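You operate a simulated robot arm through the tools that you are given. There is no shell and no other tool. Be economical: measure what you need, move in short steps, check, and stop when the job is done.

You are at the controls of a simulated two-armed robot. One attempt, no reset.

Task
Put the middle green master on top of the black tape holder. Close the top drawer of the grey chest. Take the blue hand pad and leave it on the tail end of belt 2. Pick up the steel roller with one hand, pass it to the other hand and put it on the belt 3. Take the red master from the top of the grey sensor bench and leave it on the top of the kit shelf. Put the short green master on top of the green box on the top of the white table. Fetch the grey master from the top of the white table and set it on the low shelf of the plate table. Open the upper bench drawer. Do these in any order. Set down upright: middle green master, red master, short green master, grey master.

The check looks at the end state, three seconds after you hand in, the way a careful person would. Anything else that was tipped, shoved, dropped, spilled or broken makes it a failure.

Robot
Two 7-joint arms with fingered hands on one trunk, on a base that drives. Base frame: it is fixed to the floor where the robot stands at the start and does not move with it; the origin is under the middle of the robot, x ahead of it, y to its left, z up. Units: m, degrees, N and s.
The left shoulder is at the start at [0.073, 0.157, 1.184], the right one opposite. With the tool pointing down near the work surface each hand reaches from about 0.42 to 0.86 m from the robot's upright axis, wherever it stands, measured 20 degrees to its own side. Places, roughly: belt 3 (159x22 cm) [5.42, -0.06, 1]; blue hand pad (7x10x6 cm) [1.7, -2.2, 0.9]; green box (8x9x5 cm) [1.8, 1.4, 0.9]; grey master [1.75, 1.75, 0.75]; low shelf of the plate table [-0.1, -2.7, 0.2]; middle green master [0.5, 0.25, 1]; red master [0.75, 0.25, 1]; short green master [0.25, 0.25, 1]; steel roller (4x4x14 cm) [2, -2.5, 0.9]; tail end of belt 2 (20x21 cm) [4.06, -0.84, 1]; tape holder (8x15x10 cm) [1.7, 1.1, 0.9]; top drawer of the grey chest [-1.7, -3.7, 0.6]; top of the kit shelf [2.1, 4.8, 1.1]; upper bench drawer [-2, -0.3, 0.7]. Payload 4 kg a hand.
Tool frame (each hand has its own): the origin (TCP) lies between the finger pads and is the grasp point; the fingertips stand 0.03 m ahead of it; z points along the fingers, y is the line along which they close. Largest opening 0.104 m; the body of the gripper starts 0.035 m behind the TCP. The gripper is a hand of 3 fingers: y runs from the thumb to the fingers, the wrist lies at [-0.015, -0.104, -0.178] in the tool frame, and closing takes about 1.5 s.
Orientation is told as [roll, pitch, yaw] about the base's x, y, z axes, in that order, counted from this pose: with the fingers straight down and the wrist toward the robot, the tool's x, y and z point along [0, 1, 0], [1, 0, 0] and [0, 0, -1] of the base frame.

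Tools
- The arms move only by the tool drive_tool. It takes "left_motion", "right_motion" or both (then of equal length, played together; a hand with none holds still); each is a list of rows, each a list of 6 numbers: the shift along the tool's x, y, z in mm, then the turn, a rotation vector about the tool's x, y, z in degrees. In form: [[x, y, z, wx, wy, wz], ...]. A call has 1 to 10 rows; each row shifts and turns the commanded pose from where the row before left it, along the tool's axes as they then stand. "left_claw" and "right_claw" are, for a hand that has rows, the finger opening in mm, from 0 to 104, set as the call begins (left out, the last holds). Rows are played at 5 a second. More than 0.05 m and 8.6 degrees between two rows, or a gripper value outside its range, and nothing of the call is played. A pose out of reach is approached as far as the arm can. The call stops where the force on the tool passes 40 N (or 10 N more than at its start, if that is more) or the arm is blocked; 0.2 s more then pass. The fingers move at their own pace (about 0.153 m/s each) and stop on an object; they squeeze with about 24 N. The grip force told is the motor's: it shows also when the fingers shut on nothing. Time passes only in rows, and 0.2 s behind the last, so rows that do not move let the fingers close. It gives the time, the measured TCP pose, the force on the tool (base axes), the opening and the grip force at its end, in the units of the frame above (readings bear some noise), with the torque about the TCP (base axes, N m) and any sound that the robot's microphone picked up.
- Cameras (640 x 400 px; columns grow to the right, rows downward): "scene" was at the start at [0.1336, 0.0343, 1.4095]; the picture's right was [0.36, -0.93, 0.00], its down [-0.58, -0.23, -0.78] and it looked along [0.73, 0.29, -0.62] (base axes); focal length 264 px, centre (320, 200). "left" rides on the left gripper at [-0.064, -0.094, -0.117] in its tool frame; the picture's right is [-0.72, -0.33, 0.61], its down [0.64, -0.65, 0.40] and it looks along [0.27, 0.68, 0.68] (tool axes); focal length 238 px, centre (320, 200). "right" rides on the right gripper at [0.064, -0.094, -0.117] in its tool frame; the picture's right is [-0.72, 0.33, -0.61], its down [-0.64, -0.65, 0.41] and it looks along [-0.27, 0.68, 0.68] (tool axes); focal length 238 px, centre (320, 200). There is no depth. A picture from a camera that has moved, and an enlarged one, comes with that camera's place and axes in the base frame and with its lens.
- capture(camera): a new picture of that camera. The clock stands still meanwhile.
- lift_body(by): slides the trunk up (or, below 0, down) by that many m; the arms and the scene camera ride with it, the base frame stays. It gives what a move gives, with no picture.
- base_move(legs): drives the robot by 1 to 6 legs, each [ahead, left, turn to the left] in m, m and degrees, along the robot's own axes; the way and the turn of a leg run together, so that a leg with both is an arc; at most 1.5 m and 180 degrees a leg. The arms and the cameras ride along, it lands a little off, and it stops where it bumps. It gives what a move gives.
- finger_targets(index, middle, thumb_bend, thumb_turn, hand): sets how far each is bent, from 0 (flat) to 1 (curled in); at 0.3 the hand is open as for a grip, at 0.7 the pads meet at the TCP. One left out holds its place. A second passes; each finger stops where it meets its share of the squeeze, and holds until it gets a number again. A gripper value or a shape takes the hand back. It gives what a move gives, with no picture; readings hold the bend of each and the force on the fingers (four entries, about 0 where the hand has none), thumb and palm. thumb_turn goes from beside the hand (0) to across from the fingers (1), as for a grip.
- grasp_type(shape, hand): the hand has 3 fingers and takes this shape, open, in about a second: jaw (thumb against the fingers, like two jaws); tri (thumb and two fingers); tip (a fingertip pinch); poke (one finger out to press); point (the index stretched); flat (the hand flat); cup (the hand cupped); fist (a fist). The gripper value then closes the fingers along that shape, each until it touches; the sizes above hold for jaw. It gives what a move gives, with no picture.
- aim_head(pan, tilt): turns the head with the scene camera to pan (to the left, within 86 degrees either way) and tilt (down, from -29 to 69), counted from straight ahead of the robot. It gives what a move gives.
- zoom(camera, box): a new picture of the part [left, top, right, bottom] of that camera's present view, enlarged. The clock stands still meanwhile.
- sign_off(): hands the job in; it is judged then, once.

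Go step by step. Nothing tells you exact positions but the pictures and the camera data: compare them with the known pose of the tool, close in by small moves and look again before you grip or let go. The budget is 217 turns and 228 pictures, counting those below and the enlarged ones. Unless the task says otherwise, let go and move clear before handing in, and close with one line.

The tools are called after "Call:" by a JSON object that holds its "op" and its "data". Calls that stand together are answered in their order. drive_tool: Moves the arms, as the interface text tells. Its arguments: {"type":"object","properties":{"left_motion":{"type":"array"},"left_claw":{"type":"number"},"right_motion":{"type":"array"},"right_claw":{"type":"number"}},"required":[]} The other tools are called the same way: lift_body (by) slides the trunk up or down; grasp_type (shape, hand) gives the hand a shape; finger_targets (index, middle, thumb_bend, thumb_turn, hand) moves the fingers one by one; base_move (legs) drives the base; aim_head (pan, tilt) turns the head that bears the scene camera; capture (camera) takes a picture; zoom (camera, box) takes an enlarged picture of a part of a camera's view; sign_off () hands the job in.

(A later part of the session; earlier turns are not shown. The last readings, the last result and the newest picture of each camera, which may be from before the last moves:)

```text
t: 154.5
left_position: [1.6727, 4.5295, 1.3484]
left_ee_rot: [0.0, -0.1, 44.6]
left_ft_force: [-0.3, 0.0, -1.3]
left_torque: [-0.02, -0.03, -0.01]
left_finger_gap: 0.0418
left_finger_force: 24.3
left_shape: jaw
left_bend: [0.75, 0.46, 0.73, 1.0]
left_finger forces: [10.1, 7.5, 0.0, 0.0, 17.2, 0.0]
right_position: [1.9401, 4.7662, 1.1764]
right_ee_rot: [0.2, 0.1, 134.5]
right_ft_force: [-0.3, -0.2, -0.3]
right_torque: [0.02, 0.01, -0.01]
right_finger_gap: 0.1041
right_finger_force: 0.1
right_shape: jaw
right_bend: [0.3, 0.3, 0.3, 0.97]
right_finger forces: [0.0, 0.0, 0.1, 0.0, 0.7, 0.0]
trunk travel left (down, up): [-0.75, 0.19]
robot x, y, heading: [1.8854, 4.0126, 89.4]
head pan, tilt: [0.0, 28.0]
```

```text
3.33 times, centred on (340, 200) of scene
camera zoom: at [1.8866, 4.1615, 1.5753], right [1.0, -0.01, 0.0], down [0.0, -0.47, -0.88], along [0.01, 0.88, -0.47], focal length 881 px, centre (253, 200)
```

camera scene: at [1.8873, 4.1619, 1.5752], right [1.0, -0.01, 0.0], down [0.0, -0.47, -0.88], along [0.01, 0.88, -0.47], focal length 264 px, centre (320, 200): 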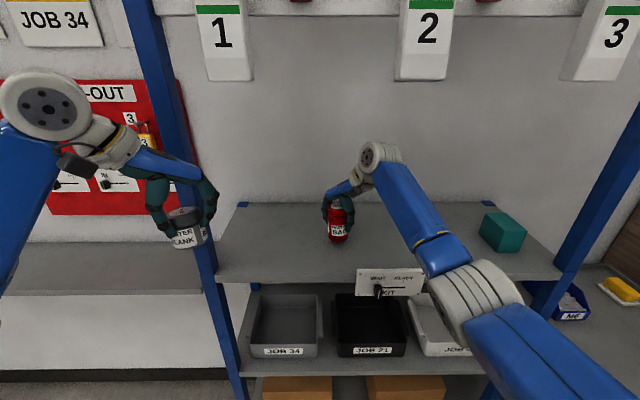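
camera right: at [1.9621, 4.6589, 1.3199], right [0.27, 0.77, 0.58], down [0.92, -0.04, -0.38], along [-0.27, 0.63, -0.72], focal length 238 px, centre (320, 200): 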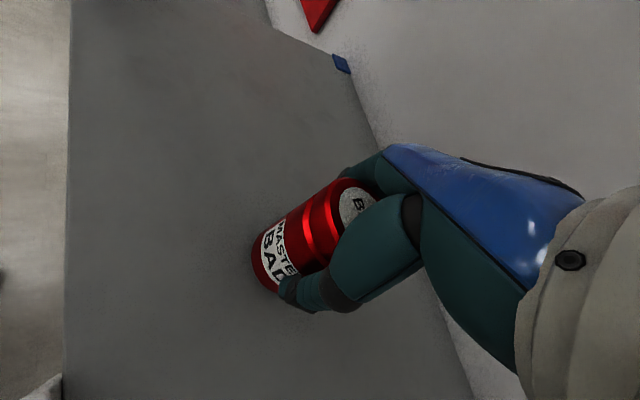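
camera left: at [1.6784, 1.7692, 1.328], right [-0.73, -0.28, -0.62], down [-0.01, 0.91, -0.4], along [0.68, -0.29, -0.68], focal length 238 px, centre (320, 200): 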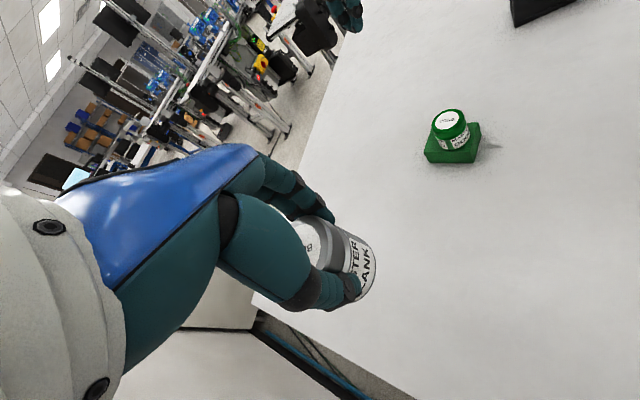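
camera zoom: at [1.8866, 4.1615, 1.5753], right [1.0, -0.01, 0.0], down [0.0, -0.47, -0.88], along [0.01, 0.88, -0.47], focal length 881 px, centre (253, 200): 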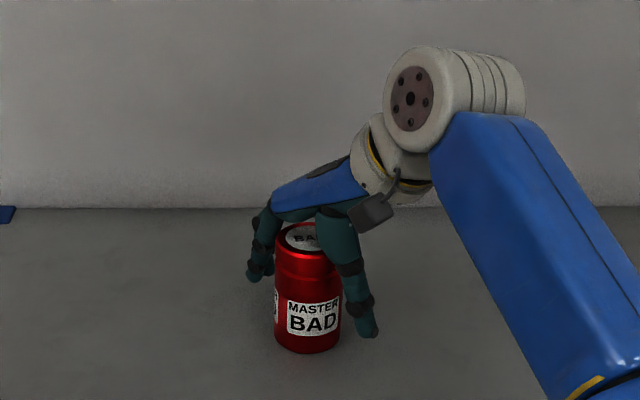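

Red stands alone on the shelf. I'm rising just enough to clear it while staying below the cards, then pulling back.

Call:
{"op": "drive_tool", "data": {"right_motion": [[0, -4, 0, 0, 0, 0], [0, 0, -15, 0, 0, 0], [0, 0, -25, 0, 0, 0], [0, 0, -30, 0, 0, 0], [0, 0, -22, 0, 0, 0], [0, 0, 0, 0, 0, 0]]}}

Call:
{"op": "drive_tool", "data": {"right_motion": [[29, -30, 0, 0, 0, 0], [29, -30, 0, 0, 0, 0], [29, -30, 0, 0, 0, 0], [29, -30, 0, 0, 0, 0], [29, -30, 0, 0, 0, 0], [0, 0, 0, 0, 0, 0]]}}

Call:
{"op": "capture", "data": {"camera": "scene"}}

Call:
{"op": "zoom", "data": {"camera": "left", "box": [240, 160, 440, 340]}}

```text
t: 155.9
left_position: [1.6729, 4.5299, 1.3486]
left_ee_rot: [0.0, -0.1, 44.6]
left_ft_force: [0.2, -0.1, -2.6]
left_torque: [-0.07, -0.03, 0.01]
left_finger_gap: 0.0418
left_finger_force: 23.7
left_shape: jaw
left_bend: [0.75, 0.46, 0.73, 1.0]
left_finger forces: [10.2, 7.5, 0.0, 0.0, 17.2, 0.0]
right_position: [1.9422, 4.7627, 1.269]
right_ee_rot: [0.1, 0.0, 134.5]
right_ft_force: [-0.1, 0.3, -0.6]
right_torque: [0.01, -0.02, -0.01]
right_finger_gap: 0.1038
right_finger_force: 0.1
right_shape: jaw
right_bend: [0.3, 0.3, 0.3, 0.97]
right_finger forces: [0.0, 0.0, 0.1, 0.0, 0.0, 0.1]
trunk travel left (down, up): [-0.75, 0.19]
robot x, y, heading: [1.8876, 4.0109, 89.2]
head pan, tilt: [0.0, 28.0]
```

```text
t: 157.3
left_position: [1.6731, 4.5305, 1.3491]
left_ee_rot: [-0.1, -0.1, 44.6]
left_ft_force: [0.1, 0.2, -2.7]
left_torque: [0.0, -0.03, 0.02]
left_finger_gap: 0.0417
left_finger_force: 24.1
left_shape: jaw
left_bend: [0.75, 0.46, 0.73, 1.0]
left_finger forces: [10.0, 7.5, 0.0, 0.0, 17.0, 0.0]
right_position: [1.9447, 4.5545, 1.2672]
right_ee_rot: [0.4, 0.1, 134.6]
right_ft_force: [-0.4, -0.6, -0.2]
right_torque: [0.01, -0.03, 0.0]
right_finger_gap: 0.1038
right_finger_force: 0.1
right_shape: jaw
right_bend: [0.3, 0.3, 0.3, 0.97]
right_finger forces: [0.0, 0.0, 0.0, 0.0, 0.0, 0.0]
trunk travel left (down, up): [-0.75, 0.19]
robot x, y, heading: [1.889, 4.0115, 89.2]
head pan, tilt: [0.0, 28.0]
```

```text
151 pictures are left
camera scene: at [1.8872, 4.161, 1.5753], right [1.0, -0.01, 0.0], down [0.0, -0.47, -0.88], along [0.01, 0.88, -0.47], focal length 264 px, centre (320, 200)
```

scene: 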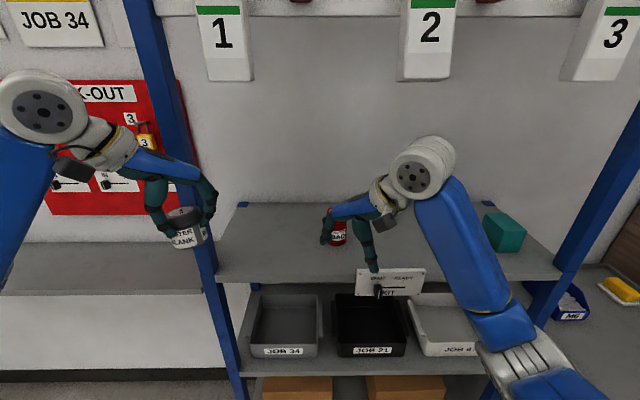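

```text
2.22 times, centred on (340, 250) of left
camera zoom: at [1.6495, 4.4185, 1.4651], right [0.27, -0.74, -0.61], down [-0.91, 0.0, -0.4], along [0.3, 0.67, -0.68], focal length 530 px, centre (276, 89)
```

zoom: 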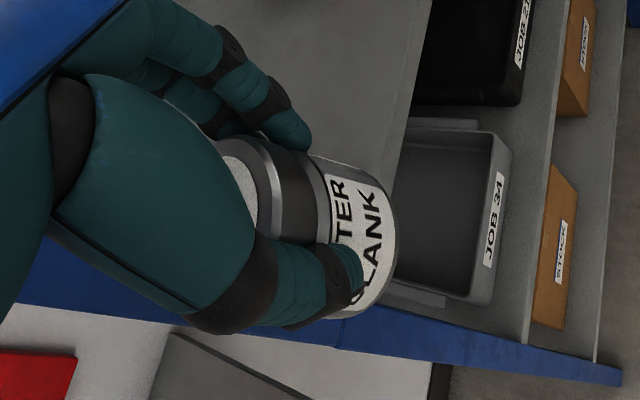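

Red is placed and nothing else moved. Grey creeps slightly in the left hand, so the plate table comes next. I'm backing out, lowering the trunk, turning around and driving south.

Call:
{"op": "base_move", "data": {"legs": [[-0.45, 0, 0.8], [0, 1.2, 0], [0, 1.1, 0], [0, 0, 180], [1.5, 0, 0], [1.5, 0, 0]]}}

Call:
{"op": "lift_body", "data": {"by": -0.15}}

Call:
{"op": "base_move", "data": {"legs": [[1.2, 0, 0]]}}

Call:
{"op": "aim_head", "data": {"pan": 15, "tilt": 30}}

Call:
{"op": "capture", "data": {"camera": "scene"}}

Call:
{"op": "aim_head", "data": {"pan": -45, "tilt": 15}}

Call:
{"op": "capture", "data": {"camera": "scene"}}

```text
t: 192.7
left_position: [0.2829, 0.0459, 1.3503]
left_ee_rot: [0.0, -0.1, -129.3]
left_ft_force: [0.4, -0.5, -2.7]
left_torque: [0.07, -0.01, -0.03]
left_finger_gap: 0.0405
left_finger_force: 23.6
left_shape: jaw
left_bend: [0.75, 0.46, 0.73, 1.0]
left_finger forces: [9.3, 7.5, 0.0, 0.1, 15.8, 0.0]
right_position: [0.0149, -0.0093, 1.2675]
right_ee_rot: [0.2, 0.1, -39.4]
right_ft_force: [0.7, -0.8, -0.1]
right_torque: [-0.01, 0.0, -0.02]
right_finger_gap: 0.104
right_finger_force: 0.1
right_shape: jaw
right_bend: [0.3, 0.3, 0.3, 0.97]
right_finger forces: [0.0, 0.0, 0.0, 0.0, 0.0, 0.1]
trunk travel left (down, up): [-0.75, 0.19]
robot x, y, heading: [0.0205, 0.5322, -84.7]
head pan, tilt: [0.0, 28.0]
```

```text
t: 194.5
left_position: [0.2818, 0.0465, 1.2002]
left_ee_rot: [0.0, -0.2, -129.3]
left_ft_force: [0.2, 0.0, -3.1]
left_torque: [0.03, 0.0, 0.02]
left_finger_gap: 0.0402
left_finger_force: 24.0
left_shape: jaw
left_bend: [0.75, 0.46, 0.73, 1.0]
left_finger forces: [9.2, 7.7, 0.0, 0.0, 15.9, 0.0]
right_position: [0.0155, -0.0065, 1.1176]
right_ee_rot: [0.2, 0.1, -39.3]
right_ft_force: [-0.7, 0.1, 0.6]
right_torque: [-0.02, 0.07, 0.01]
right_finger_gap: 0.1039
right_finger_force: 0.1
right_shape: jaw
right_bend: [0.3, 0.3, 0.3, 0.97]
right_finger forces: [0.0, 0.0, 0.1, 0.0, 0.1, 0.1]
trunk travel left (down, up): [-0.6, 0.34]
robot x, y, heading: [0.0177, 0.5325, -84.6]
head pan, tilt: [0.0, 28.0]
```

```text
t: 200.6
left_position: [0.3746, -1.1512, 1.2009]
left_ee_rot: [0.0, -0.2, -130.5]
left_ft_force: [-0.2, -0.7, -2.5]
left_torque: [0.0, 0.02, 0.02]
left_finger_gap: 0.0405
left_finger_force: 24.2
left_shape: jaw
left_bend: [0.75, 0.46, 0.73, 1.0]
left_finger forces: [9.1, 7.6, 0.0, 0.0, 16.1, 0.0]
right_position: [0.1075, -1.2018, 1.1173]
right_ee_rot: [0.1, 0.1, -40.5]
right_ft_force: [-1.3, -0.2, -0.9]
right_torque: [0.01, -0.03, 0.02]
right_finger_gap: 0.1039
right_finger_force: 0.1
right_shape: jaw
right_bend: [0.3, 0.3, 0.3, 0.97]
right_finger forces: [0.1, 0.0, 0.0, 0.1, 0.0, 0.0]
trunk travel left (down, up): [-0.6, 0.34]
robot x, y, heading: [0.1179, -0.6583, -85.8]
head pan, tilt: [0.0, 28.0]
```

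```text
t: 201.3
left_position: [0.3743, -1.1505, 1.2012]
left_ee_rot: [0.2, -0.2, -130.5]
left_ft_force: [1.6, -0.6, -2.3]
left_torque: [0.02, 0.03, 0.02]
left_finger_gap: 0.0406
left_finger_force: 24.2
left_shape: jaw
left_bend: [0.75, 0.46, 0.73, 1.0]
left_finger forces: [9.1, 7.6, 0.0, 0.0, 16.0, 0.0]
right_position: [0.1066, -1.2001, 1.1194]
right_ee_rot: [0.1, -0.1, -40.5]
right_ft_force: [1.2, -1.1, 0.4]
right_torque: [-0.02, 0.0, -0.01]
right_finger_gap: 0.1039
right_finger_force: 0.1
right_shape: jaw
right_bend: [0.3, 0.3, 0.3, 0.97]
right_finger forces: [0.0, 0.1, 0.0, 0.0, 0.0, 0.1]
trunk travel left (down, up): [-0.6, 0.34]
robot x, y, heading: [0.1186, -0.66, -85.7]
head pan, tilt: [15.0, 30.0]
```

```text
149 pictures are left
camera scene: at [0.1534, -0.7977, 1.4221], right [-0.94, -0.33, 0.0], down [-0.17, 0.47, -0.86], along [0.29, -0.82, -0.5], focal length 264 px, centre (320, 200)
```

scene: 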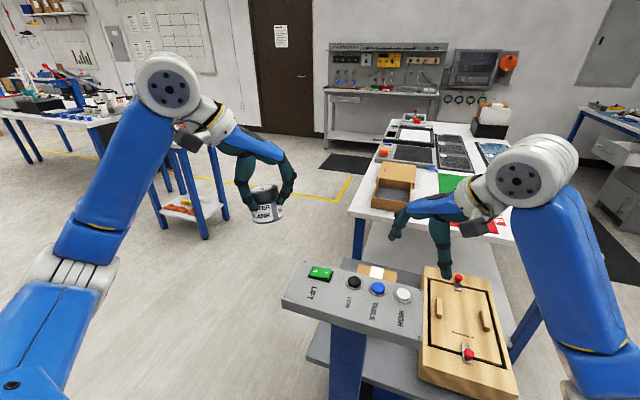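

```text
t: 202.6
left_position: [0.3754, -1.1505, 1.2013]
left_ee_rot: [0.1, -0.1, -130.5]
left_ft_force: [0.0, -0.5, -2.7]
left_torque: [0.04, 0.04, 0.02]
left_finger_gap: 0.0406
left_finger_force: 23.7
left_shape: jaw
left_bend: [0.75, 0.46, 0.73, 1.0]
left_finger forces: [9.1, 7.6, 0.1, 0.0, 16.1, 0.0]
right_position: [0.1065, -1.1987, 1.1175]
right_ee_rot: [0.0, 0.0, -40.6]
right_ft_force: [-0.3, -0.5, 0.1]
right_torque: [0.0, 0.01, 0.02]
right_finger_gap: 0.1042
right_finger_force: 0.0
right_shape: jaw
right_bend: [0.3, 0.3, 0.3, 0.97]
right_finger forces: [0.0, 0.0, 0.1, 0.0, 0.1, 0.0]
trunk travel left (down, up): [-0.6, 0.34]
robot x, y, heading: [0.1201, -0.6597, -85.6]
head pan, tilt: [-45.0, 15.0]
```

```text
148 pictures are left
camera scene: at [0.0626, -0.7831, 1.4464], right [-0.76, 0.65, 0.0], down [0.17, 0.2, -0.97], along [-0.63, -0.73, -0.26], focal length 264 px, centre (320, 200)
```

scene: 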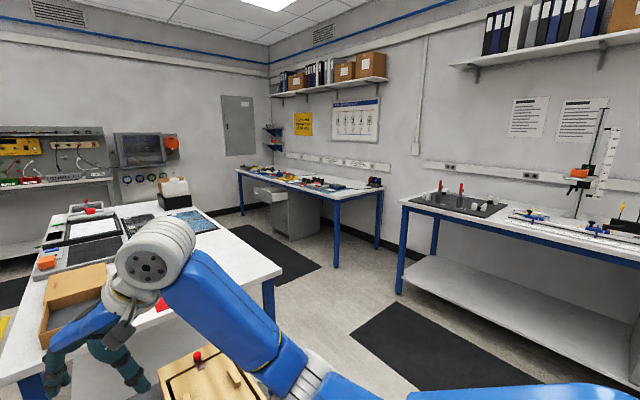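

The plate table has its low shelf under it, with a fixture and a carton near this end. The grey chest with its open top drawer is in the far corner. I'm driving down the west side and looking at the shelf.

Call:
{"op": "base_move", "data": {"legs": [[0, -1.25, -4.4], [0.75, 0, 0]]}}

Call:
{"op": "aim_head", "data": {"pan": 45, "tilt": 35}}

Call:
{"op": "capture", "data": {"camera": "scene"}}

Call:
{"op": "aim_head", "data": {"pan": -15, "tilt": 25}}

Call:
{"op": "capture", "data": {"camera": "scene"}}

```text
t: 212.5
left_position: [-0.9078, -1.9662, 1.2025]
left_ee_rot: [0.1, -0.3, -136.7]
left_ft_force: [0.0, 0.2, -2.8]
left_torque: [0.04, 0.02, -0.03]
left_finger_gap: 0.0404
left_finger_force: 24.0
left_shape: jaw
left_bend: [0.75, 0.46, 0.73, 1.0]
left_finger forces: [9.3, 7.6, 0.0, 0.0, 15.9, 0.0]
right_position: [-1.1784, -1.985, 1.1185]
right_ee_rot: [0.0, -0.1, -46.6]
right_ft_force: [-0.8, -0.4, 0.3]
right_torque: [0.02, -0.03, -0.02]
right_finger_gap: 0.1038
right_finger_force: 0.1
right_shape: jaw
right_bend: [0.3, 0.3, 0.3, 0.97]
right_finger forces: [0.0, 0.0, 0.0, 0.0, 0.0, 0.1]
trunk travel left (down, up): [-0.6, 0.34]
robot x, y, heading: [-1.1115, -1.4483, -91.9]
head pan, tilt: [-45.0, 15.0]
```

```text
t: 214.1
left_position: [-0.9063, -1.9642, 1.2022]
left_ee_rot: [0.2, -0.4, -136.5]
left_ft_force: [0.0, 0.5, -2.3]
left_torque: [0.08, 0.06, -0.02]
left_finger_gap: 0.0403
left_finger_force: 24.7
left_shape: jaw
left_bend: [0.75, 0.46, 0.73, 1.0]
left_finger forces: [9.1, 7.5, 0.0, 0.0, 15.9, 0.1]
right_position: [-1.1781, -1.9837, 1.1196]
right_ee_rot: [0.1, 0.0, -46.6]
right_ft_force: [0.7, 1.0, -0.3]
right_torque: [0.01, -0.01, 0.02]
right_finger_gap: 0.104
right_finger_force: 0.0
right_shape: jaw
right_bend: [0.3, 0.3, 0.3, 0.97]
right_finger forces: [0.0, 0.0, 0.0, 0.1, 0.0, 0.1]
trunk travel left (down, up): [-0.6, 0.34]
robot x, y, heading: [-1.108, -1.446, -91.8]
head pan, tilt: [45.0, 35.0]
```

```text
147 pictures are left
camera scene: at [-1.0497, -1.5676, 1.4144], right [-0.73, -0.68, 0.0], down [-0.39, 0.42, -0.82], along [0.56, -0.6, -0.58], focal length 264 px, centre (320, 200)
```

scene: 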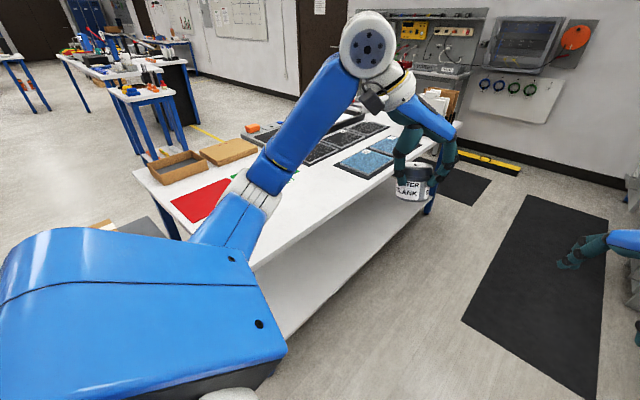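

```text
t: 215.4
left_position: [-0.9059, -1.9638, 1.2021]
left_ee_rot: [0.2, -0.4, -136.7]
left_ft_force: [1.0, -0.4, -2.8]
left_torque: [0.05, 0.02, 0.05]
left_finger_gap: 0.0402
left_finger_force: 24.6
left_shape: jaw
left_bend: [0.75, 0.46, 0.73, 1.0]
left_finger forces: [9.1, 7.6, 0.1, 0.1, 16.0, 0.0]
right_position: [-1.1775, -1.9847, 1.1204]
right_ee_rot: [0.0, -0.2, -46.6]
right_ft_force: [0.8, 1.0, -0.7]
right_torque: [0.02, -0.02, -0.03]
right_finger_gap: 0.1037
right_finger_force: 0.0
right_shape: jaw
right_bend: [0.3, 0.3, 0.3, 0.97]
right_finger forces: [0.0, 0.0, 0.0, 0.0, 0.0, 0.0]
trunk travel left (down, up): [-0.6, 0.34]
robot x, y, heading: [-1.1096, -1.4494, -91.8]
head pan, tilt: [-15.0, 25.0]
```

```text
146 pictures are left
camera scene: at [-1.1366, -1.5918, 1.4301], right [-0.96, 0.29, 0.0], down [0.12, 0.41, -0.91], along [-0.26, -0.87, -0.43], focal length 264 px, centre (320, 200)
```

scene: 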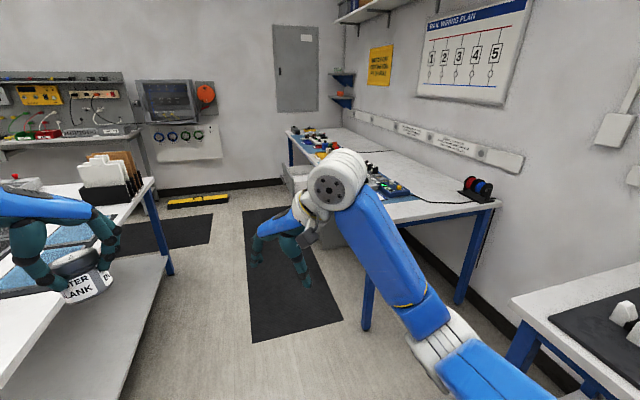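

The low shelf's west side is free, with its edge at x≈-0.52 under the tabletop. I'm tucking the hands in, driving alongside and turning to face it.

Call:
{"op": "drive_tool", "data": {"right_motion": [[-5.3, -38, 0, 0, 0, 0], [-5.3, -38, 0, 0, 0, 0], [-5.3, -38, 0, 0, 0, 0], [-5.3, -38, 0, 0, 0, 0], [-5.3, -38, 0, 0, 0, 0]], "left_motion": [[-10, -10, 0, 0, 0, 0], [-10, -10, 0, 0, 0, 0], [-10, -10, 0, 0, 0, 0], [-10, -10, 0, 0, 0, 0], [-10, -10, 0, 0, 0, 0]]}}

Call:
{"op": "base_move", "data": {"legs": [[1.3, -0.12, 1.8], [0, 0, 90]]}}

Call:
{"op": "aim_head", "data": {"pan": 10, "tilt": 50}}

Call:
{"op": "capture", "data": {"camera": "scene"}}

```text
t: 216.6
left_position: [-0.9058, -1.8913, 1.2024]
left_ee_rot: [0.4, -0.2, -136.5]
left_ft_force: [-0.1, 1.2, -2.0]
left_torque: [0.05, 0.03, -0.01]
left_finger_gap: 0.0402
left_finger_force: 23.8
left_shape: jaw
left_bend: [0.75, 0.46, 0.73, 1.0]
left_finger forces: [8.9, 7.3, 0.1, 0.0, 15.8, 0.0]
right_position: [-1.3303, -1.8602, 1.1177]
right_ee_rot: [-0.1, -0.2, -46.5]
right_ft_force: [0.3, -0.4, -0.6]
right_torque: [-0.01, 0.0, 0.03]
right_finger_gap: 0.1039
right_finger_force: 0.1
right_shape: jaw
right_bend: [0.3, 0.3, 0.3, 0.97]
right_finger forces: [0.0, 0.0, 0.0, 0.0, 0.1, 0.1]
trunk travel left (down, up): [-0.6, 0.34]
robot x, y, heading: [-1.1098, -1.4509, -91.9]
head pan, tilt: [-15.0, 25.0]
```

```text
t: 227.0
left_position: [-0.829, -2.5797, 1.2017]
left_ee_rot: [0.3, -0.3, -48.9]
left_ft_force: [-0.6, -0.1, 0.1]
left_torque: [0.04, 0.01, -0.03]
left_finger_gap: 0.029
left_finger_force: 23.4
left_shape: jaw
left_bend: [0.76, 0.53, 0.83, 1.0]
left_finger forces: [0.0, 0.0, 0.1, 0.0, 0.0, 0.0]
right_position: [-0.8787, -3.0029, 1.1173]
right_ee_rot: [0.0, -0.1, 41.0]
right_ft_force: [-0.5, -0.5, -0.4]
right_torque: [0.0, 0.01, 0.04]
right_finger_gap: 0.1039
right_finger_force: 0.1
right_shape: jaw
right_bend: [0.3, 0.3, 0.3, 0.97]
right_finger forces: [0.0, 0.0, 0.1, 0.0, 0.1, 0.1]
trunk travel left (down, up): [-0.6, 0.34]
robot x, y, heading: [-1.2804, -2.7675, -4.1]
head pan, tilt: [-15.0, 25.0]
```

```text
t: 227.9
left_position: [-0.8317, -2.5791, 1.202]
left_ee_rot: [0.3, -0.4, -48.8]
left_ft_force: [-0.6, -0.1, -1.1]
left_torque: [-0.05, 0.02, 0.01]
left_finger_gap: 0.0292
left_finger_force: 23.8
left_shape: jaw
left_bend: [0.76, 0.53, 0.83, 1.0]
left_finger forces: [0.0, 0.1, 0.0, 0.0, 0.0, 0.0]
right_position: [-0.8796, -3.0024, 1.1166]
right_ee_rot: [0.0, -0.2, 41.1]
right_ft_force: [0.8, 0.2, 0.5]
right_torque: [0.01, -0.04, -0.01]
right_finger_gap: 0.104
right_finger_force: 0.2
right_shape: jaw
right_bend: [0.3, 0.3, 0.3, 0.97]
right_finger forces: [0.1, 0.0, 0.0, 0.0, 0.0, 0.1]
trunk travel left (down, up): [-0.6, 0.34]
robot x, y, heading: [-1.2809, -2.7613, -4.0]
head pan, tilt: [10.0, 50.0]
```

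```text
145 pictures are left
camera scene: at [-1.1519, -2.7611, 1.3929], right [0.1, -0.99, 0.0], down [-0.76, -0.08, -0.64], along [0.64, 0.07, -0.77], focal length 264 px, centre (320, 200)
```

scene: 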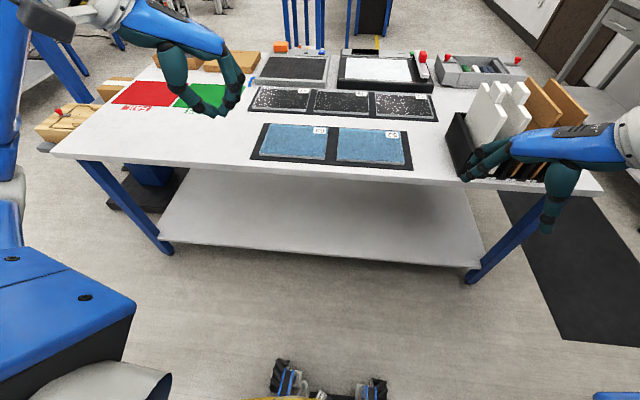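

The grey master has slipped out of the left hand during that drive. I need to find it on the floor.

Call:
{"op": "aim_head", "data": {"pan": 70, "tilt": 50}}

Call:
{"op": "capture", "data": {"camera": "scene"}}

Call:
{"op": "capture", "data": {"camera": "left"}}

Call:
{"op": "aim_head", "data": {"pan": -60, "tilt": 50}}

Call:
{"op": "capture", "data": {"camera": "scene"}}

```text
t: 229.2
left_position: [-0.8322, -2.5789, 1.2019]
left_ee_rot: [0.3, -0.3, -48.9]
left_ft_force: [-0.2, -0.4, 0.1]
left_torque: [-0.04, -0.01, -0.02]
left_finger_gap: 0.0292
left_finger_force: 24.0
left_shape: jaw
left_bend: [0.76, 0.53, 0.83, 1.0]
left_finger forces: [0.0, 0.0, 0.1, 0.0, 0.0, 0.0]
right_position: [-0.8792, -3.0019, 1.1181]
right_ee_rot: [-0.1, -0.2, 41.1]
right_ft_force: [0.0, 0.6, 0.5]
right_torque: [0.02, 0.01, -0.01]
right_finger_gap: 0.1039
right_finger_force: 0.0
right_shape: jaw
right_bend: [0.3, 0.3, 0.3, 0.97]
right_finger forces: [0.1, 0.0, 0.1, 0.1, 0.0, 0.0]
trunk travel left (down, up): [-0.6, 0.34]
robot x, y, heading: [-1.2811, -2.7634, -4.1]
head pan, tilt: [70.0, 50.0]
```

```text
144 pictures are left
camera scene: at [-1.1968, -2.6987, 1.3929], right [0.91, -0.41, 0.0], down [-0.31, -0.7, -0.64], along [0.26, 0.59, -0.77], focal length 264 px, centre (320, 200)
```

scene: 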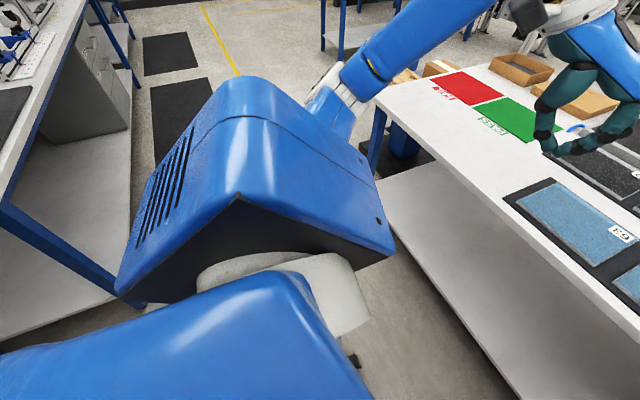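

```text
143 pictures are left
camera left: at [-0.9437, -2.5504, 1.3171], right [-0.75, -0.23, -0.62], down [0.06, 0.91, -0.4], along [0.66, -0.34, -0.67], focal length 238 px, centre (320, 200)
```

left: 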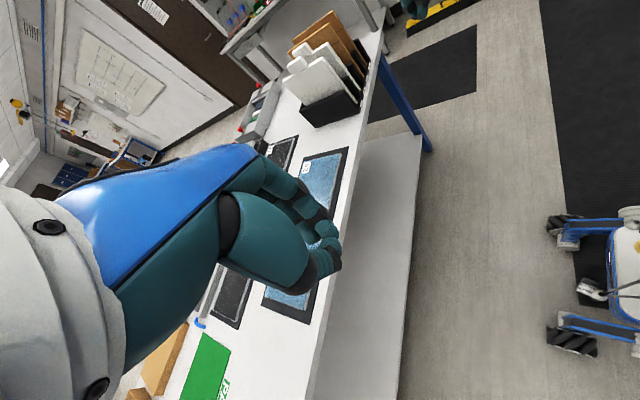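

```text
t: 231.3
left_position: [-0.83, -2.5801, 1.2023]
left_ee_rot: [0.3, -0.3, -48.9]
left_ft_force: [0.0, -0.5, -0.1]
left_torque: [-0.01, 0.01, -0.04]
left_finger_gap: 0.0292
left_finger_force: 23.9
left_shape: jaw
left_bend: [0.76, 0.53, 0.83, 1.0]
left_finger forces: [0.0, 0.0, 0.1, 0.0, 0.0, 0.0]
right_position: [-0.8791, -3.0038, 1.1169]
right_ee_rot: [-0.1, -0.2, 41.1]
right_ft_force: [0.1, 0.2, -0.3]
right_torque: [-0.01, 0.01, -0.02]
right_finger_gap: 0.1039
right_finger_force: 0.1
right_shape: jaw
right_bend: [0.3, 0.3, 0.3, 0.97]
right_finger forces: [0.1, 0.1, 0.0, 0.1, 0.0, 0.1]
trunk travel left (down, up): [-0.6, 0.34]
robot x, y, heading: [-1.2797, -2.7671, -4.1]
head pan, tilt: [-60.0, 50.0]
```

```text
142 pictures are left
camera scene: at [-1.1947, -2.8383, 1.3929], right [-0.9, -0.44, 0.0], down [-0.34, 0.69, -0.64], along [0.28, -0.58, -0.77], focal length 264 px, centre (320, 200)
```

scene: 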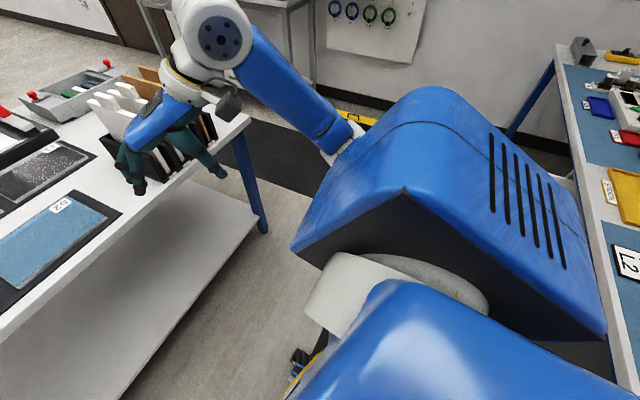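

It isn't in view. I'm turning the robot on the spot to search behind and beside it.

Call:
{"op": "base_move", "data": {"legs": [[0, 0, -86]]}}

Call:
{"op": "aim_head", "data": {"pan": 0, "tilt": 35}}

Call:
{"op": "capture", "data": {"camera": "scene"}}

Call:
{"op": "base_move", "data": {"legs": [[0, 0, -90]]}}

Call:
{"op": "capture", "data": {"camera": "scene"}}

Call:
{"op": "base_move", "data": {"legs": [[0, 0, -90]]}}

Call:
{"op": "capture", "data": {"camera": "scene"}}

```text
t: 235.4
left_position: [-1.0666, -3.2036, 1.2019]
left_ee_rot: [0.3, -0.4, -135.3]
left_ft_force: [0.1, 0.3, -0.2]
left_torque: [0.01, -0.01, 0.0]
left_finger_gap: 0.029
left_finger_force: 24.2
left_shape: jaw
left_bend: [0.76, 0.53, 0.83, 1.0]
left_finger forces: [0.1, 0.0, 0.1, 0.0, 0.0, 0.1]
right_position: [-1.4921, -3.1828, 1.1181]
right_ee_rot: [0.0, -0.2, -45.4]
right_ft_force: [0.4, -0.4, -0.4]
right_torque: [-0.01, 0.06, -0.02]
right_finger_gap: 0.1038
right_finger_force: 0.1
right_shape: jaw
right_bend: [0.3, 0.3, 0.3, 0.97]
right_finger forces: [0.0, 0.0, 0.1, 0.0, 0.0, 0.0]
trunk travel left (down, up): [-0.6, 0.34]
robot x, y, heading: [-1.2805, -2.7646, -90.6]
head pan, tilt: [-60.0, 50.0]
```

```text
t: 236.7
left_position: [-1.0673, -3.2023, 1.2033]
left_ee_rot: [0.4, -0.4, -135.4]
left_ft_force: [0.6, 0.3, -0.8]
left_torque: [-0.02, 0.0, -0.01]
left_finger_gap: 0.0292
left_finger_force: 24.1
left_shape: jaw
left_bend: [0.76, 0.53, 0.83, 1.0]
left_finger forces: [0.0, 0.0, 0.0, 0.0, 0.1, 0.0]
right_position: [-1.4918, -3.1809, 1.1171]
right_ee_rot: [-0.1, -0.3, -45.3]
right_ft_force: [0.2, 0.1, -0.1]
right_torque: [0.01, -0.01, -0.02]
right_finger_gap: 0.1035
right_finger_force: 0.0
right_shape: jaw
right_bend: [0.3, 0.3, 0.3, 0.97]
right_finger forces: [0.0, 0.0, 0.1, 0.1, 0.0, 0.0]
trunk travel left (down, up): [-0.6, 0.34]
robot x, y, heading: [-1.2799, -2.7689, -90.5]
head pan, tilt: [0.0, 35.0]
```

```text
141 pictures are left
camera scene: at [-1.2827, -2.9064, 1.4145], right [-1.0, 0.01, 0.0], down [0.01, 0.58, -0.82], along [-0.01, -0.82, -0.58], focal length 264 px, centre (320, 200)
```

scene: 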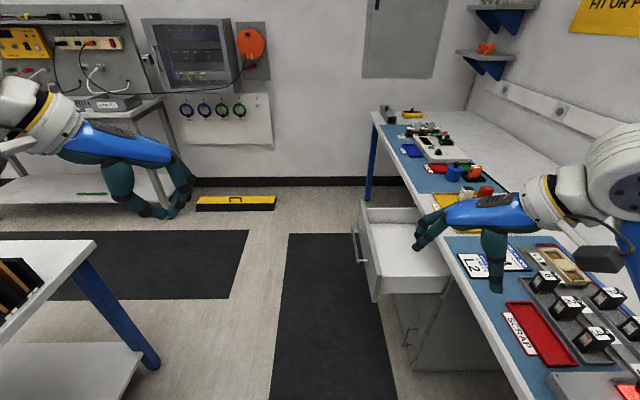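

```text
t: 241.0
left_position: [-1.7209, -2.9747, 1.2017]
left_ee_rot: [0.3, -0.5, 133.8]
left_ft_force: [0.4, 0.3, -0.5]
left_torque: [0.01, -0.04, -0.02]
left_finger_gap: 0.029
left_finger_force: 24.2
left_shape: jaw
left_bend: [0.76, 0.53, 0.83, 1.0]
left_finger forces: [0.0, 0.1, 0.1, 0.0, 0.0, 0.0]
right_position: [-1.6926, -2.5505, 1.118]
right_ee_rot: [-0.1, -0.3, -136.2]
right_ft_force: [0.0, 0.5, 0.8]
right_torque: [-0.04, 0.0, 0.01]
right_finger_gap: 0.1037
right_finger_force: 0.2
right_shape: jaw
right_bend: [0.3, 0.3, 0.3, 0.97]
right_finger forces: [0.0, 0.0, 0.0, 0.0, 0.0, 0.0]
trunk travel left (down, up): [-0.6, 0.34]
robot x, y, heading: [-1.2784, -2.7682, 178.5]
head pan, tilt: [0.0, 35.0]
```

```text
140 pictures are left
camera scene: at [-1.4222, -2.7625, 1.4145], right [0.02, 1.0, 0.0], down [0.58, -0.01, -0.82], along [-0.82, 0.02, -0.58], focal length 264 px, centre (320, 200)
```

scene: 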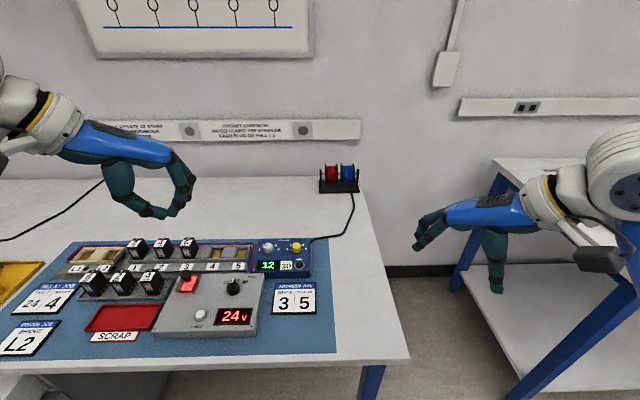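

```text
t: 245.2
left_position: [-1.4909, -2.3294, 1.2024]
left_ee_rot: [0.4, -0.5, 44.1]
left_ft_force: [-0.6, 0.3, -0.1]
left_torque: [0.01, 0.0, 0.0]
left_finger_gap: 0.0292
left_finger_force: 24.2
left_shape: jaw
left_bend: [0.76, 0.53, 0.83, 1.0]
left_finger forces: [0.0, 0.0, 0.0, 0.0, 0.1, 0.0]
right_position: [-1.0683, -2.3547, 1.1176]
right_ee_rot: [-0.1, -0.3, 134.1]
right_ft_force: [0.0, 0.0, -0.6]
right_torque: [0.04, 0.0, -0.01]
right_finger_gap: 0.1039
right_finger_force: 0.1
right_shape: jaw
right_bend: [0.3, 0.3, 0.3, 0.97]
right_finger forces: [0.0, 0.0, 0.0, 0.1, 0.0, 0.1]
trunk travel left (down, up): [-0.6, 0.34]
robot x, y, heading: [-1.286, -2.7663, 88.8]
head pan, tilt: [0.0, 35.0]
```

```text
139 pictures are left
camera scene: at [-1.279, -2.6243, 1.4145], right [1.0, -0.02, 0.0], down [-0.01, -0.58, -0.82], along [0.02, 0.82, -0.58], focal length 264 px, centre (320, 200)
```

scene: 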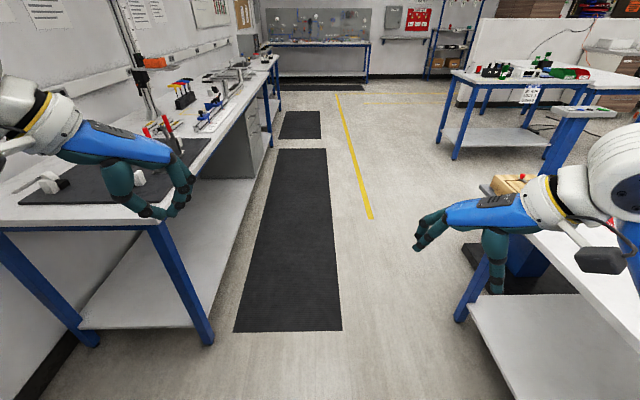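

The master isn't in any of these views, so it may be under the table or by the base. I'm backing off north, turning to face the area and lowering the trunk to look underneath.

Call:
{"op": "base_move", "data": {"legs": [[1.3, -0.05, 0], [0, 0, -155]]}}

Call:
{"op": "aim_head", "data": {"pan": 0, "tilt": 25}}

Call:
{"op": "capture", "data": {"camera": "scene"}}

Call:
{"op": "lift_body", "data": {"by": -0.5}}

Call:
{"op": "capture", "data": {"camera": "scene"}}

Call:
{"op": "aim_head", "data": {"pan": 50, "tilt": 15}}

Call:
{"op": "capture", "data": {"camera": "scene"}}

```text
t: 247.1
left_position: [-1.4848, -2.1829, 1.205]
left_ee_rot: [0.7, -0.6, 44.4]
left_ft_force: [-0.1, -0.4, 0.1]
left_torque: [0.02, 0.03, -0.03]
left_finger_gap: 0.0291
left_finger_force: 24.1
left_shape: jaw
left_bend: [0.76, 0.53, 0.83, 1.0]
left_finger forces: [0.1, 0.0, 0.0, 0.0, 0.0, 0.0]
right_position: [-1.0609, -2.2082, 1.1226]
right_ee_rot: [-0.4, -0.5, 134.2]
right_ft_force: [0.0, 0.4, -0.1]
right_torque: [0.04, 0.02, 0.01]
right_finger_gap: 0.1039
right_finger_force: 0.0
right_shape: jaw
right_bend: [0.3, 0.3, 0.3, 0.97]
right_finger forces: [0.0, 0.0, 0.1, 0.0, 0.0, 0.0]
trunk travel left (down, up): [-0.6, 0.34]
robot x, y, heading: [-1.2745, -2.6092, 88.9]
head pan, tilt: [0.0, 35.0]
stopped in leg 1: the robot was blocked; the commanded pose is now the measured one
```

```text
t: 247.9
left_position: [-1.4841, -2.1779, 1.2028]
left_ee_rot: [0.6, -0.5, 44.2]
left_ft_force: [0.1, 0.1, -0.7]
left_torque: [0.0, 0.02, 0.03]
left_finger_gap: 0.0291
left_finger_force: 24.2
left_shape: jaw
left_bend: [0.76, 0.53, 0.83, 1.0]
left_finger forces: [0.0, 0.0, 0.0, 0.0, 0.1, 0.0]
right_position: [-1.0589, -2.2026, 1.1199]
right_ee_rot: [-0.3, -0.4, 134.2]
right_ft_force: [-0.4, -0.1, -0.8]
right_torque: [0.0, -0.02, -0.03]
right_finger_gap: 0.1039
right_finger_force: 0.0
right_shape: jaw
right_bend: [0.3, 0.3, 0.3, 0.97]
right_finger forces: [0.1, 0.1, 0.0, 0.0, 0.0, 0.0]
trunk travel left (down, up): [-0.6, 0.34]
robot x, y, heading: [-1.2717, -2.608, 89.2]
head pan, tilt: [0.0, 25.0]
```

```text
138 pictures are left
camera scene: at [-1.2703, -2.4633, 1.43], right [1.0, -0.02, 0.0], down [-0.01, -0.43, -0.9], along [0.02, 0.9, -0.43], focal length 264 px, centre (320, 200)
```

scene: 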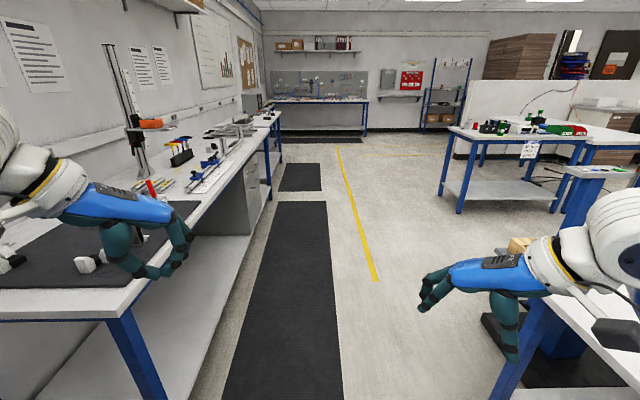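

```text
refused: -0.5 is not a number from -0.4 to 0.4
```

```text
137 pictures are left
camera scene: at [-1.2703, -2.4633, 1.43], right [1.0, -0.02, 0.0], down [-0.01, -0.43, -0.9], along [0.02, 0.9, -0.43], focal length 264 px, centre (320, 200)
```

scene: 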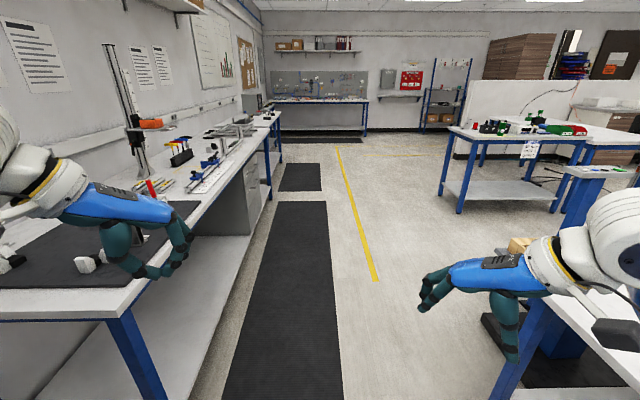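

```text
t: 249.0
left_position: [-1.485, -2.1807, 1.2051]
left_ee_rot: [0.7, -0.6, 44.3]
left_ft_force: [-0.1, -0.4, 0.0]
left_torque: [0.04, 0.03, 0.01]
left_finger_gap: 0.0291
left_finger_force: 24.2
left_shape: jaw
left_bend: [0.76, 0.53, 0.83, 1.0]
left_finger forces: [0.0, 0.0, 0.1, 0.1, 0.0, 0.1]
right_position: [-1.059, -2.2043, 1.1203]
right_ee_rot: [-0.4, -0.5, 134.2]
right_ft_force: [0.4, 0.1, 0.2]
right_torque: [0.01, 0.03, 0.0]
right_finger_gap: 0.1039
right_finger_force: 0.1
right_shape: jaw
right_bend: [0.3, 0.3, 0.3, 0.97]
right_finger forces: [0.0, 0.1, 0.1, 0.0, 0.1, 0.0]
trunk travel left (down, up): [-0.6, 0.34]
robot x, y, heading: [-1.2691, -2.6135, 89.0]
head pan, tilt: [50.0, 15.0]
```

```text
136 pictures are left
camera scene: at [-1.3421, -2.4955, 1.4465], right [0.66, 0.75, 0.0], down [0.2, -0.17, -0.97], along [-0.73, 0.63, -0.26], focal length 264 px, centre (320, 200)
```

scene: 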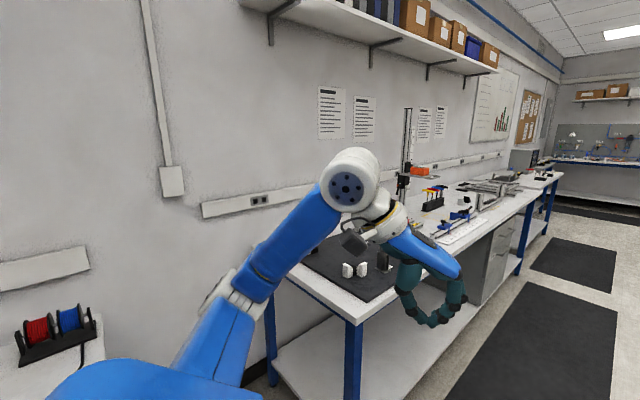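

The base is blocked with nothing tall nearby, so the master is probably against a wheel. I'm looking straight down in front of the base.

Call:
{"op": "aim_head", "data": {"pan": 0, "tilt": 69}}

Call:
{"op": "capture", "data": {"camera": "scene"}}

Call:
{"op": "capture", "data": {"camera": "right"}}

Call:
{"op": "capture", "data": {"camera": "left"}}

```text
t: 250.3
left_position: [-1.4848, -2.1816, 1.2058]
left_ee_rot: [0.7, -0.6, 44.3]
left_ft_force: [-0.5, 0.3, 0.3]
left_torque: [0.01, 0.0, 0.05]
left_finger_gap: 0.029
left_finger_force: 23.9
left_shape: jaw
left_bend: [0.76, 0.53, 0.83, 1.0]
left_finger forces: [0.0, 0.0, 0.0, 0.0, 0.1, 0.0]
right_position: [-1.0585, -2.2043, 1.1202]
right_ee_rot: [-0.4, -0.5, 134.2]
right_ft_force: [0.2, -0.5, 0.6]
right_torque: [-0.03, -0.03, 0.01]
right_finger_gap: 0.1037
right_finger_force: 0.0
right_shape: jaw
right_bend: [0.3, 0.3, 0.3, 0.97]
right_finger forces: [0.0, 0.1, 0.1, 0.0, 0.0, 0.0]
trunk travel left (down, up): [-0.6, 0.34]
robot x, y, heading: [-1.2732, -2.614, 89.1]
head pan, tilt: [0.0, 68.8]
```

```text
135 pictures are left
camera scene: at [-1.2708, -2.5012, 1.3709], right [1.0, -0.02, 0.0], down [-0.02, -0.93, -0.36], along [0.01, 0.36, -0.93], focal length 264 px, centre (320, 200)
```

scene: 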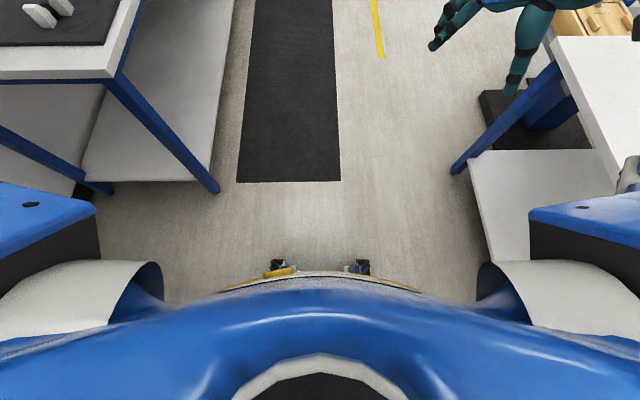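

```text
134 pictures are left
camera right: at [-1.0383, -2.3174, 1.236], right [0.29, 0.73, 0.62], down [0.91, -0.02, -0.41], along [-0.29, 0.68, -0.67], focal length 238 px, centre (320, 200)
```

right: 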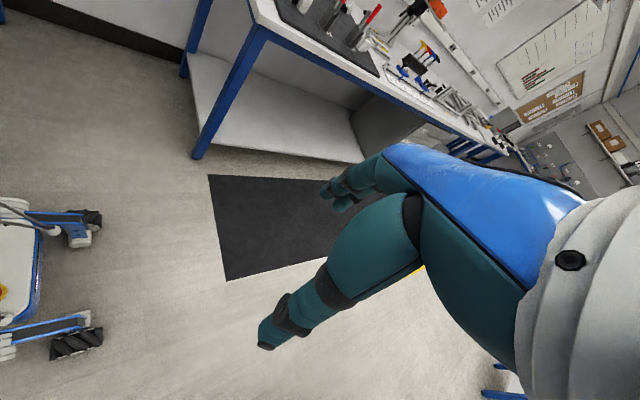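

```text
133 pictures are left
camera left: at [-1.5084, -2.2936, 1.3194], right [0.27, -0.73, -0.63], down [-0.92, 0.01, -0.4], along [0.3, 0.68, -0.67], focal length 238 px, centre (320, 200)
```

left: 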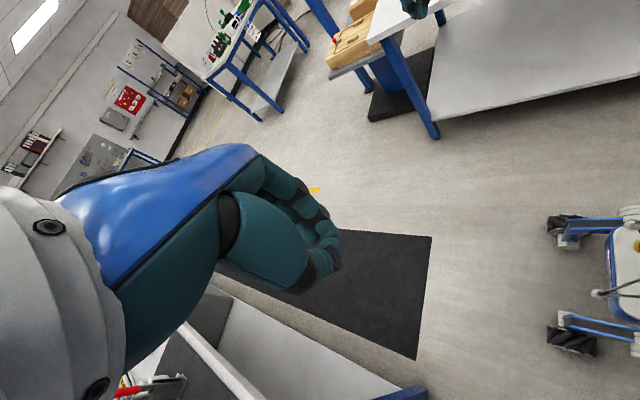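

Nothing is in front of the wheels, so the master must be under the base. I'm backing off a little to free it and looking again.

Call:
{"op": "base_move", "data": {"legs": [[-0.2, 0, 0]]}}

Call:
{"op": "capture", "data": {"camera": "scene"}}

Call:
{"op": "capture", "data": {"camera": "right"}}

Call:
{"op": "capture", "data": {"camera": "left"}}

```text
t: 251.9
left_position: [-1.485, -2.381, 1.2035]
left_ee_rot: [0.6, -0.5, 43.9]
left_ft_force: [0.0, -0.3, -0.5]
left_torque: [-0.01, -0.06, 0.04]
left_finger_gap: 0.029
left_finger_force: 23.8
left_shape: jaw
left_bend: [0.76, 0.53, 0.83, 1.0]
left_finger forces: [0.0, 0.0, 0.1, 0.1, 0.0, 0.0]
right_position: [-1.0611, -2.4081, 1.1197]
right_ee_rot: [-0.2, -0.3, 133.8]
right_ft_force: [-0.5, 0.5, 0.2]
right_torque: [-0.02, -0.01, 0.03]
right_finger_gap: 0.1039
right_finger_force: 0.1
right_shape: jaw
right_bend: [0.3, 0.3, 0.3, 0.97]
right_finger forces: [0.0, 0.0, 0.0, 0.0, 0.0, 0.0]
trunk travel left (down, up): [-0.6, 0.34]
robot x, y, heading: [-1.282, -2.8131, 88.5]
head pan, tilt: [0.0, 68.8]
```

```text
132 pictures are left
camera scene: at [-1.2741, -2.7024, 1.3705], right [1.0, -0.02, 0.0], down [-0.02, -0.93, -0.36], along [0.01, 0.36, -0.93], focal length 264 px, centre (320, 200)
```

scene: 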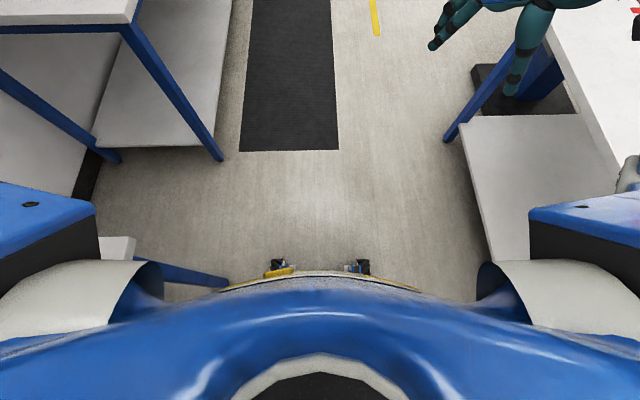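

```text
131 pictures are left
camera right: at [-1.0405, -2.5209, 1.2353], right [0.29, 0.73, 0.62], down [0.91, -0.02, -0.41], along [-0.28, 0.68, -0.67], focal length 238 px, centre (320, 200)
```

right: 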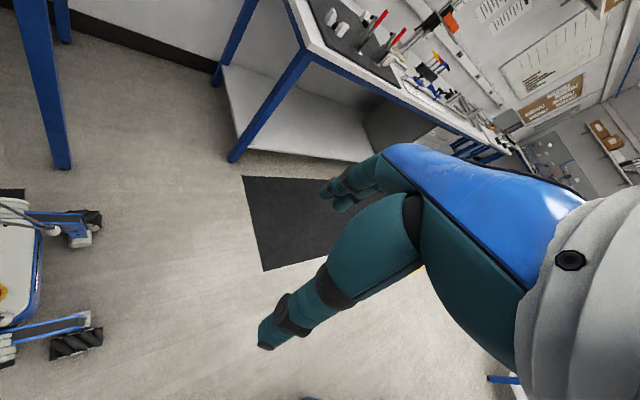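

```text
130 pictures are left
camera left: at [-1.5103, -2.4936, 1.3188], right [0.26, -0.74, -0.62], down [-0.91, 0.02, -0.4], along [0.31, 0.68, -0.67], focal length 238 px, centre (320, 200)
```

left: 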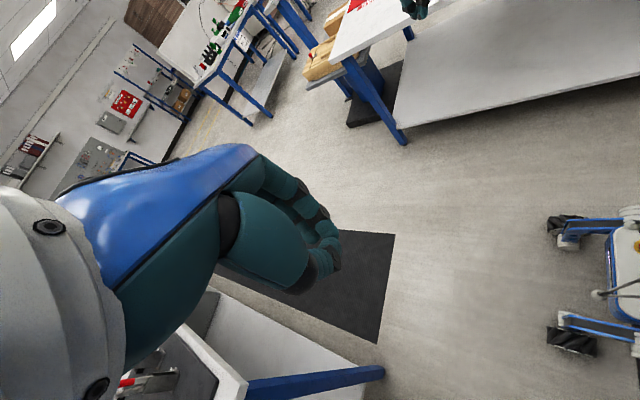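

Call:
{"op": "base_move", "data": {"legs": [[-0.28, -0.1, 1.5]]}}

Call:
{"op": "capture", "data": {"camera": "scene"}}

Call:
{"op": "capture", "data": {"camera": "left"}}

```text
t: 253.3
left_position: [-1.4657, -2.512, 1.2028]
left_ee_rot: [0.1, -1.1, 44.5]
left_ft_force: [-0.5, -0.1, 0.0]
left_torque: [0.02, -0.01, -0.03]
left_finger_gap: 0.0291
left_finger_force: 24.4
left_shape: jaw
left_bend: [0.76, 0.53, 0.83, 1.0]
left_finger forces: [0.0, 0.0, 0.0, 0.1, 0.0, 0.0]
right_position: [-1.0406, -2.5351, 1.123]
right_ee_rot: [-0.9, 0.0, 134.6]
right_ft_force: [-0.6, 0.6, -0.5]
right_torque: [0.02, -0.06, 0.02]
right_finger_gap: 0.1038
right_finger_force: 0.1
right_shape: jaw
right_bend: [0.3, 0.3, 0.3, 0.97]
right_finger forces: [0.0, 0.0, 0.0, 0.0, 0.1, 0.1]
trunk travel left (down, up): [-0.6, 0.34]
robot x, y, heading: [-1.2387, -2.9405, 89.2]
head pan, tilt: [0.0, 68.8]
stopped in leg 1: the robot was blocked; the commanded pose is now the measured one
```

```text
129 pictures are left
camera scene: at [-1.2492, -2.8264, 1.3702], right [1.0, -0.01, 0.01], down [-0.01, -0.93, -0.36], along [0.01, 0.36, -0.93], focal length 264 px, centre (320, 200)
```

scene: 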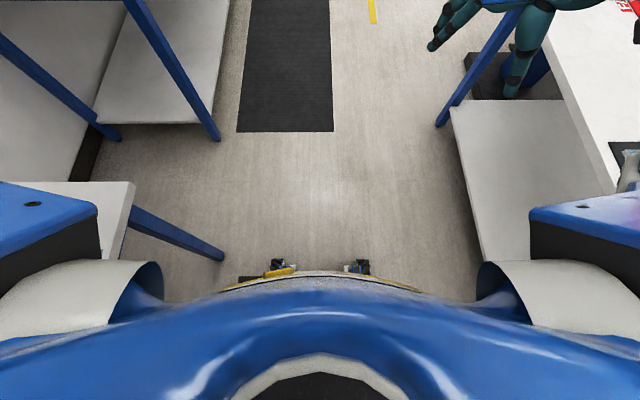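

```text
128 pictures are left
camera left: at [-1.4909, -2.6256, 1.3166], right [0.28, -0.73, -0.62], down [-0.91, 0.0, -0.41], along [0.31, 0.68, -0.66], focal length 238 px, centre (320, 200)
```

left: 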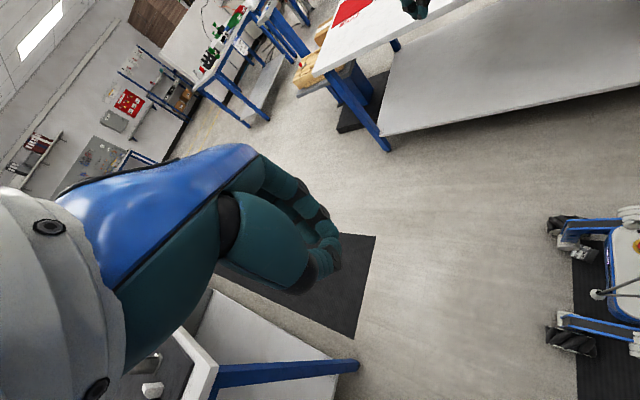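

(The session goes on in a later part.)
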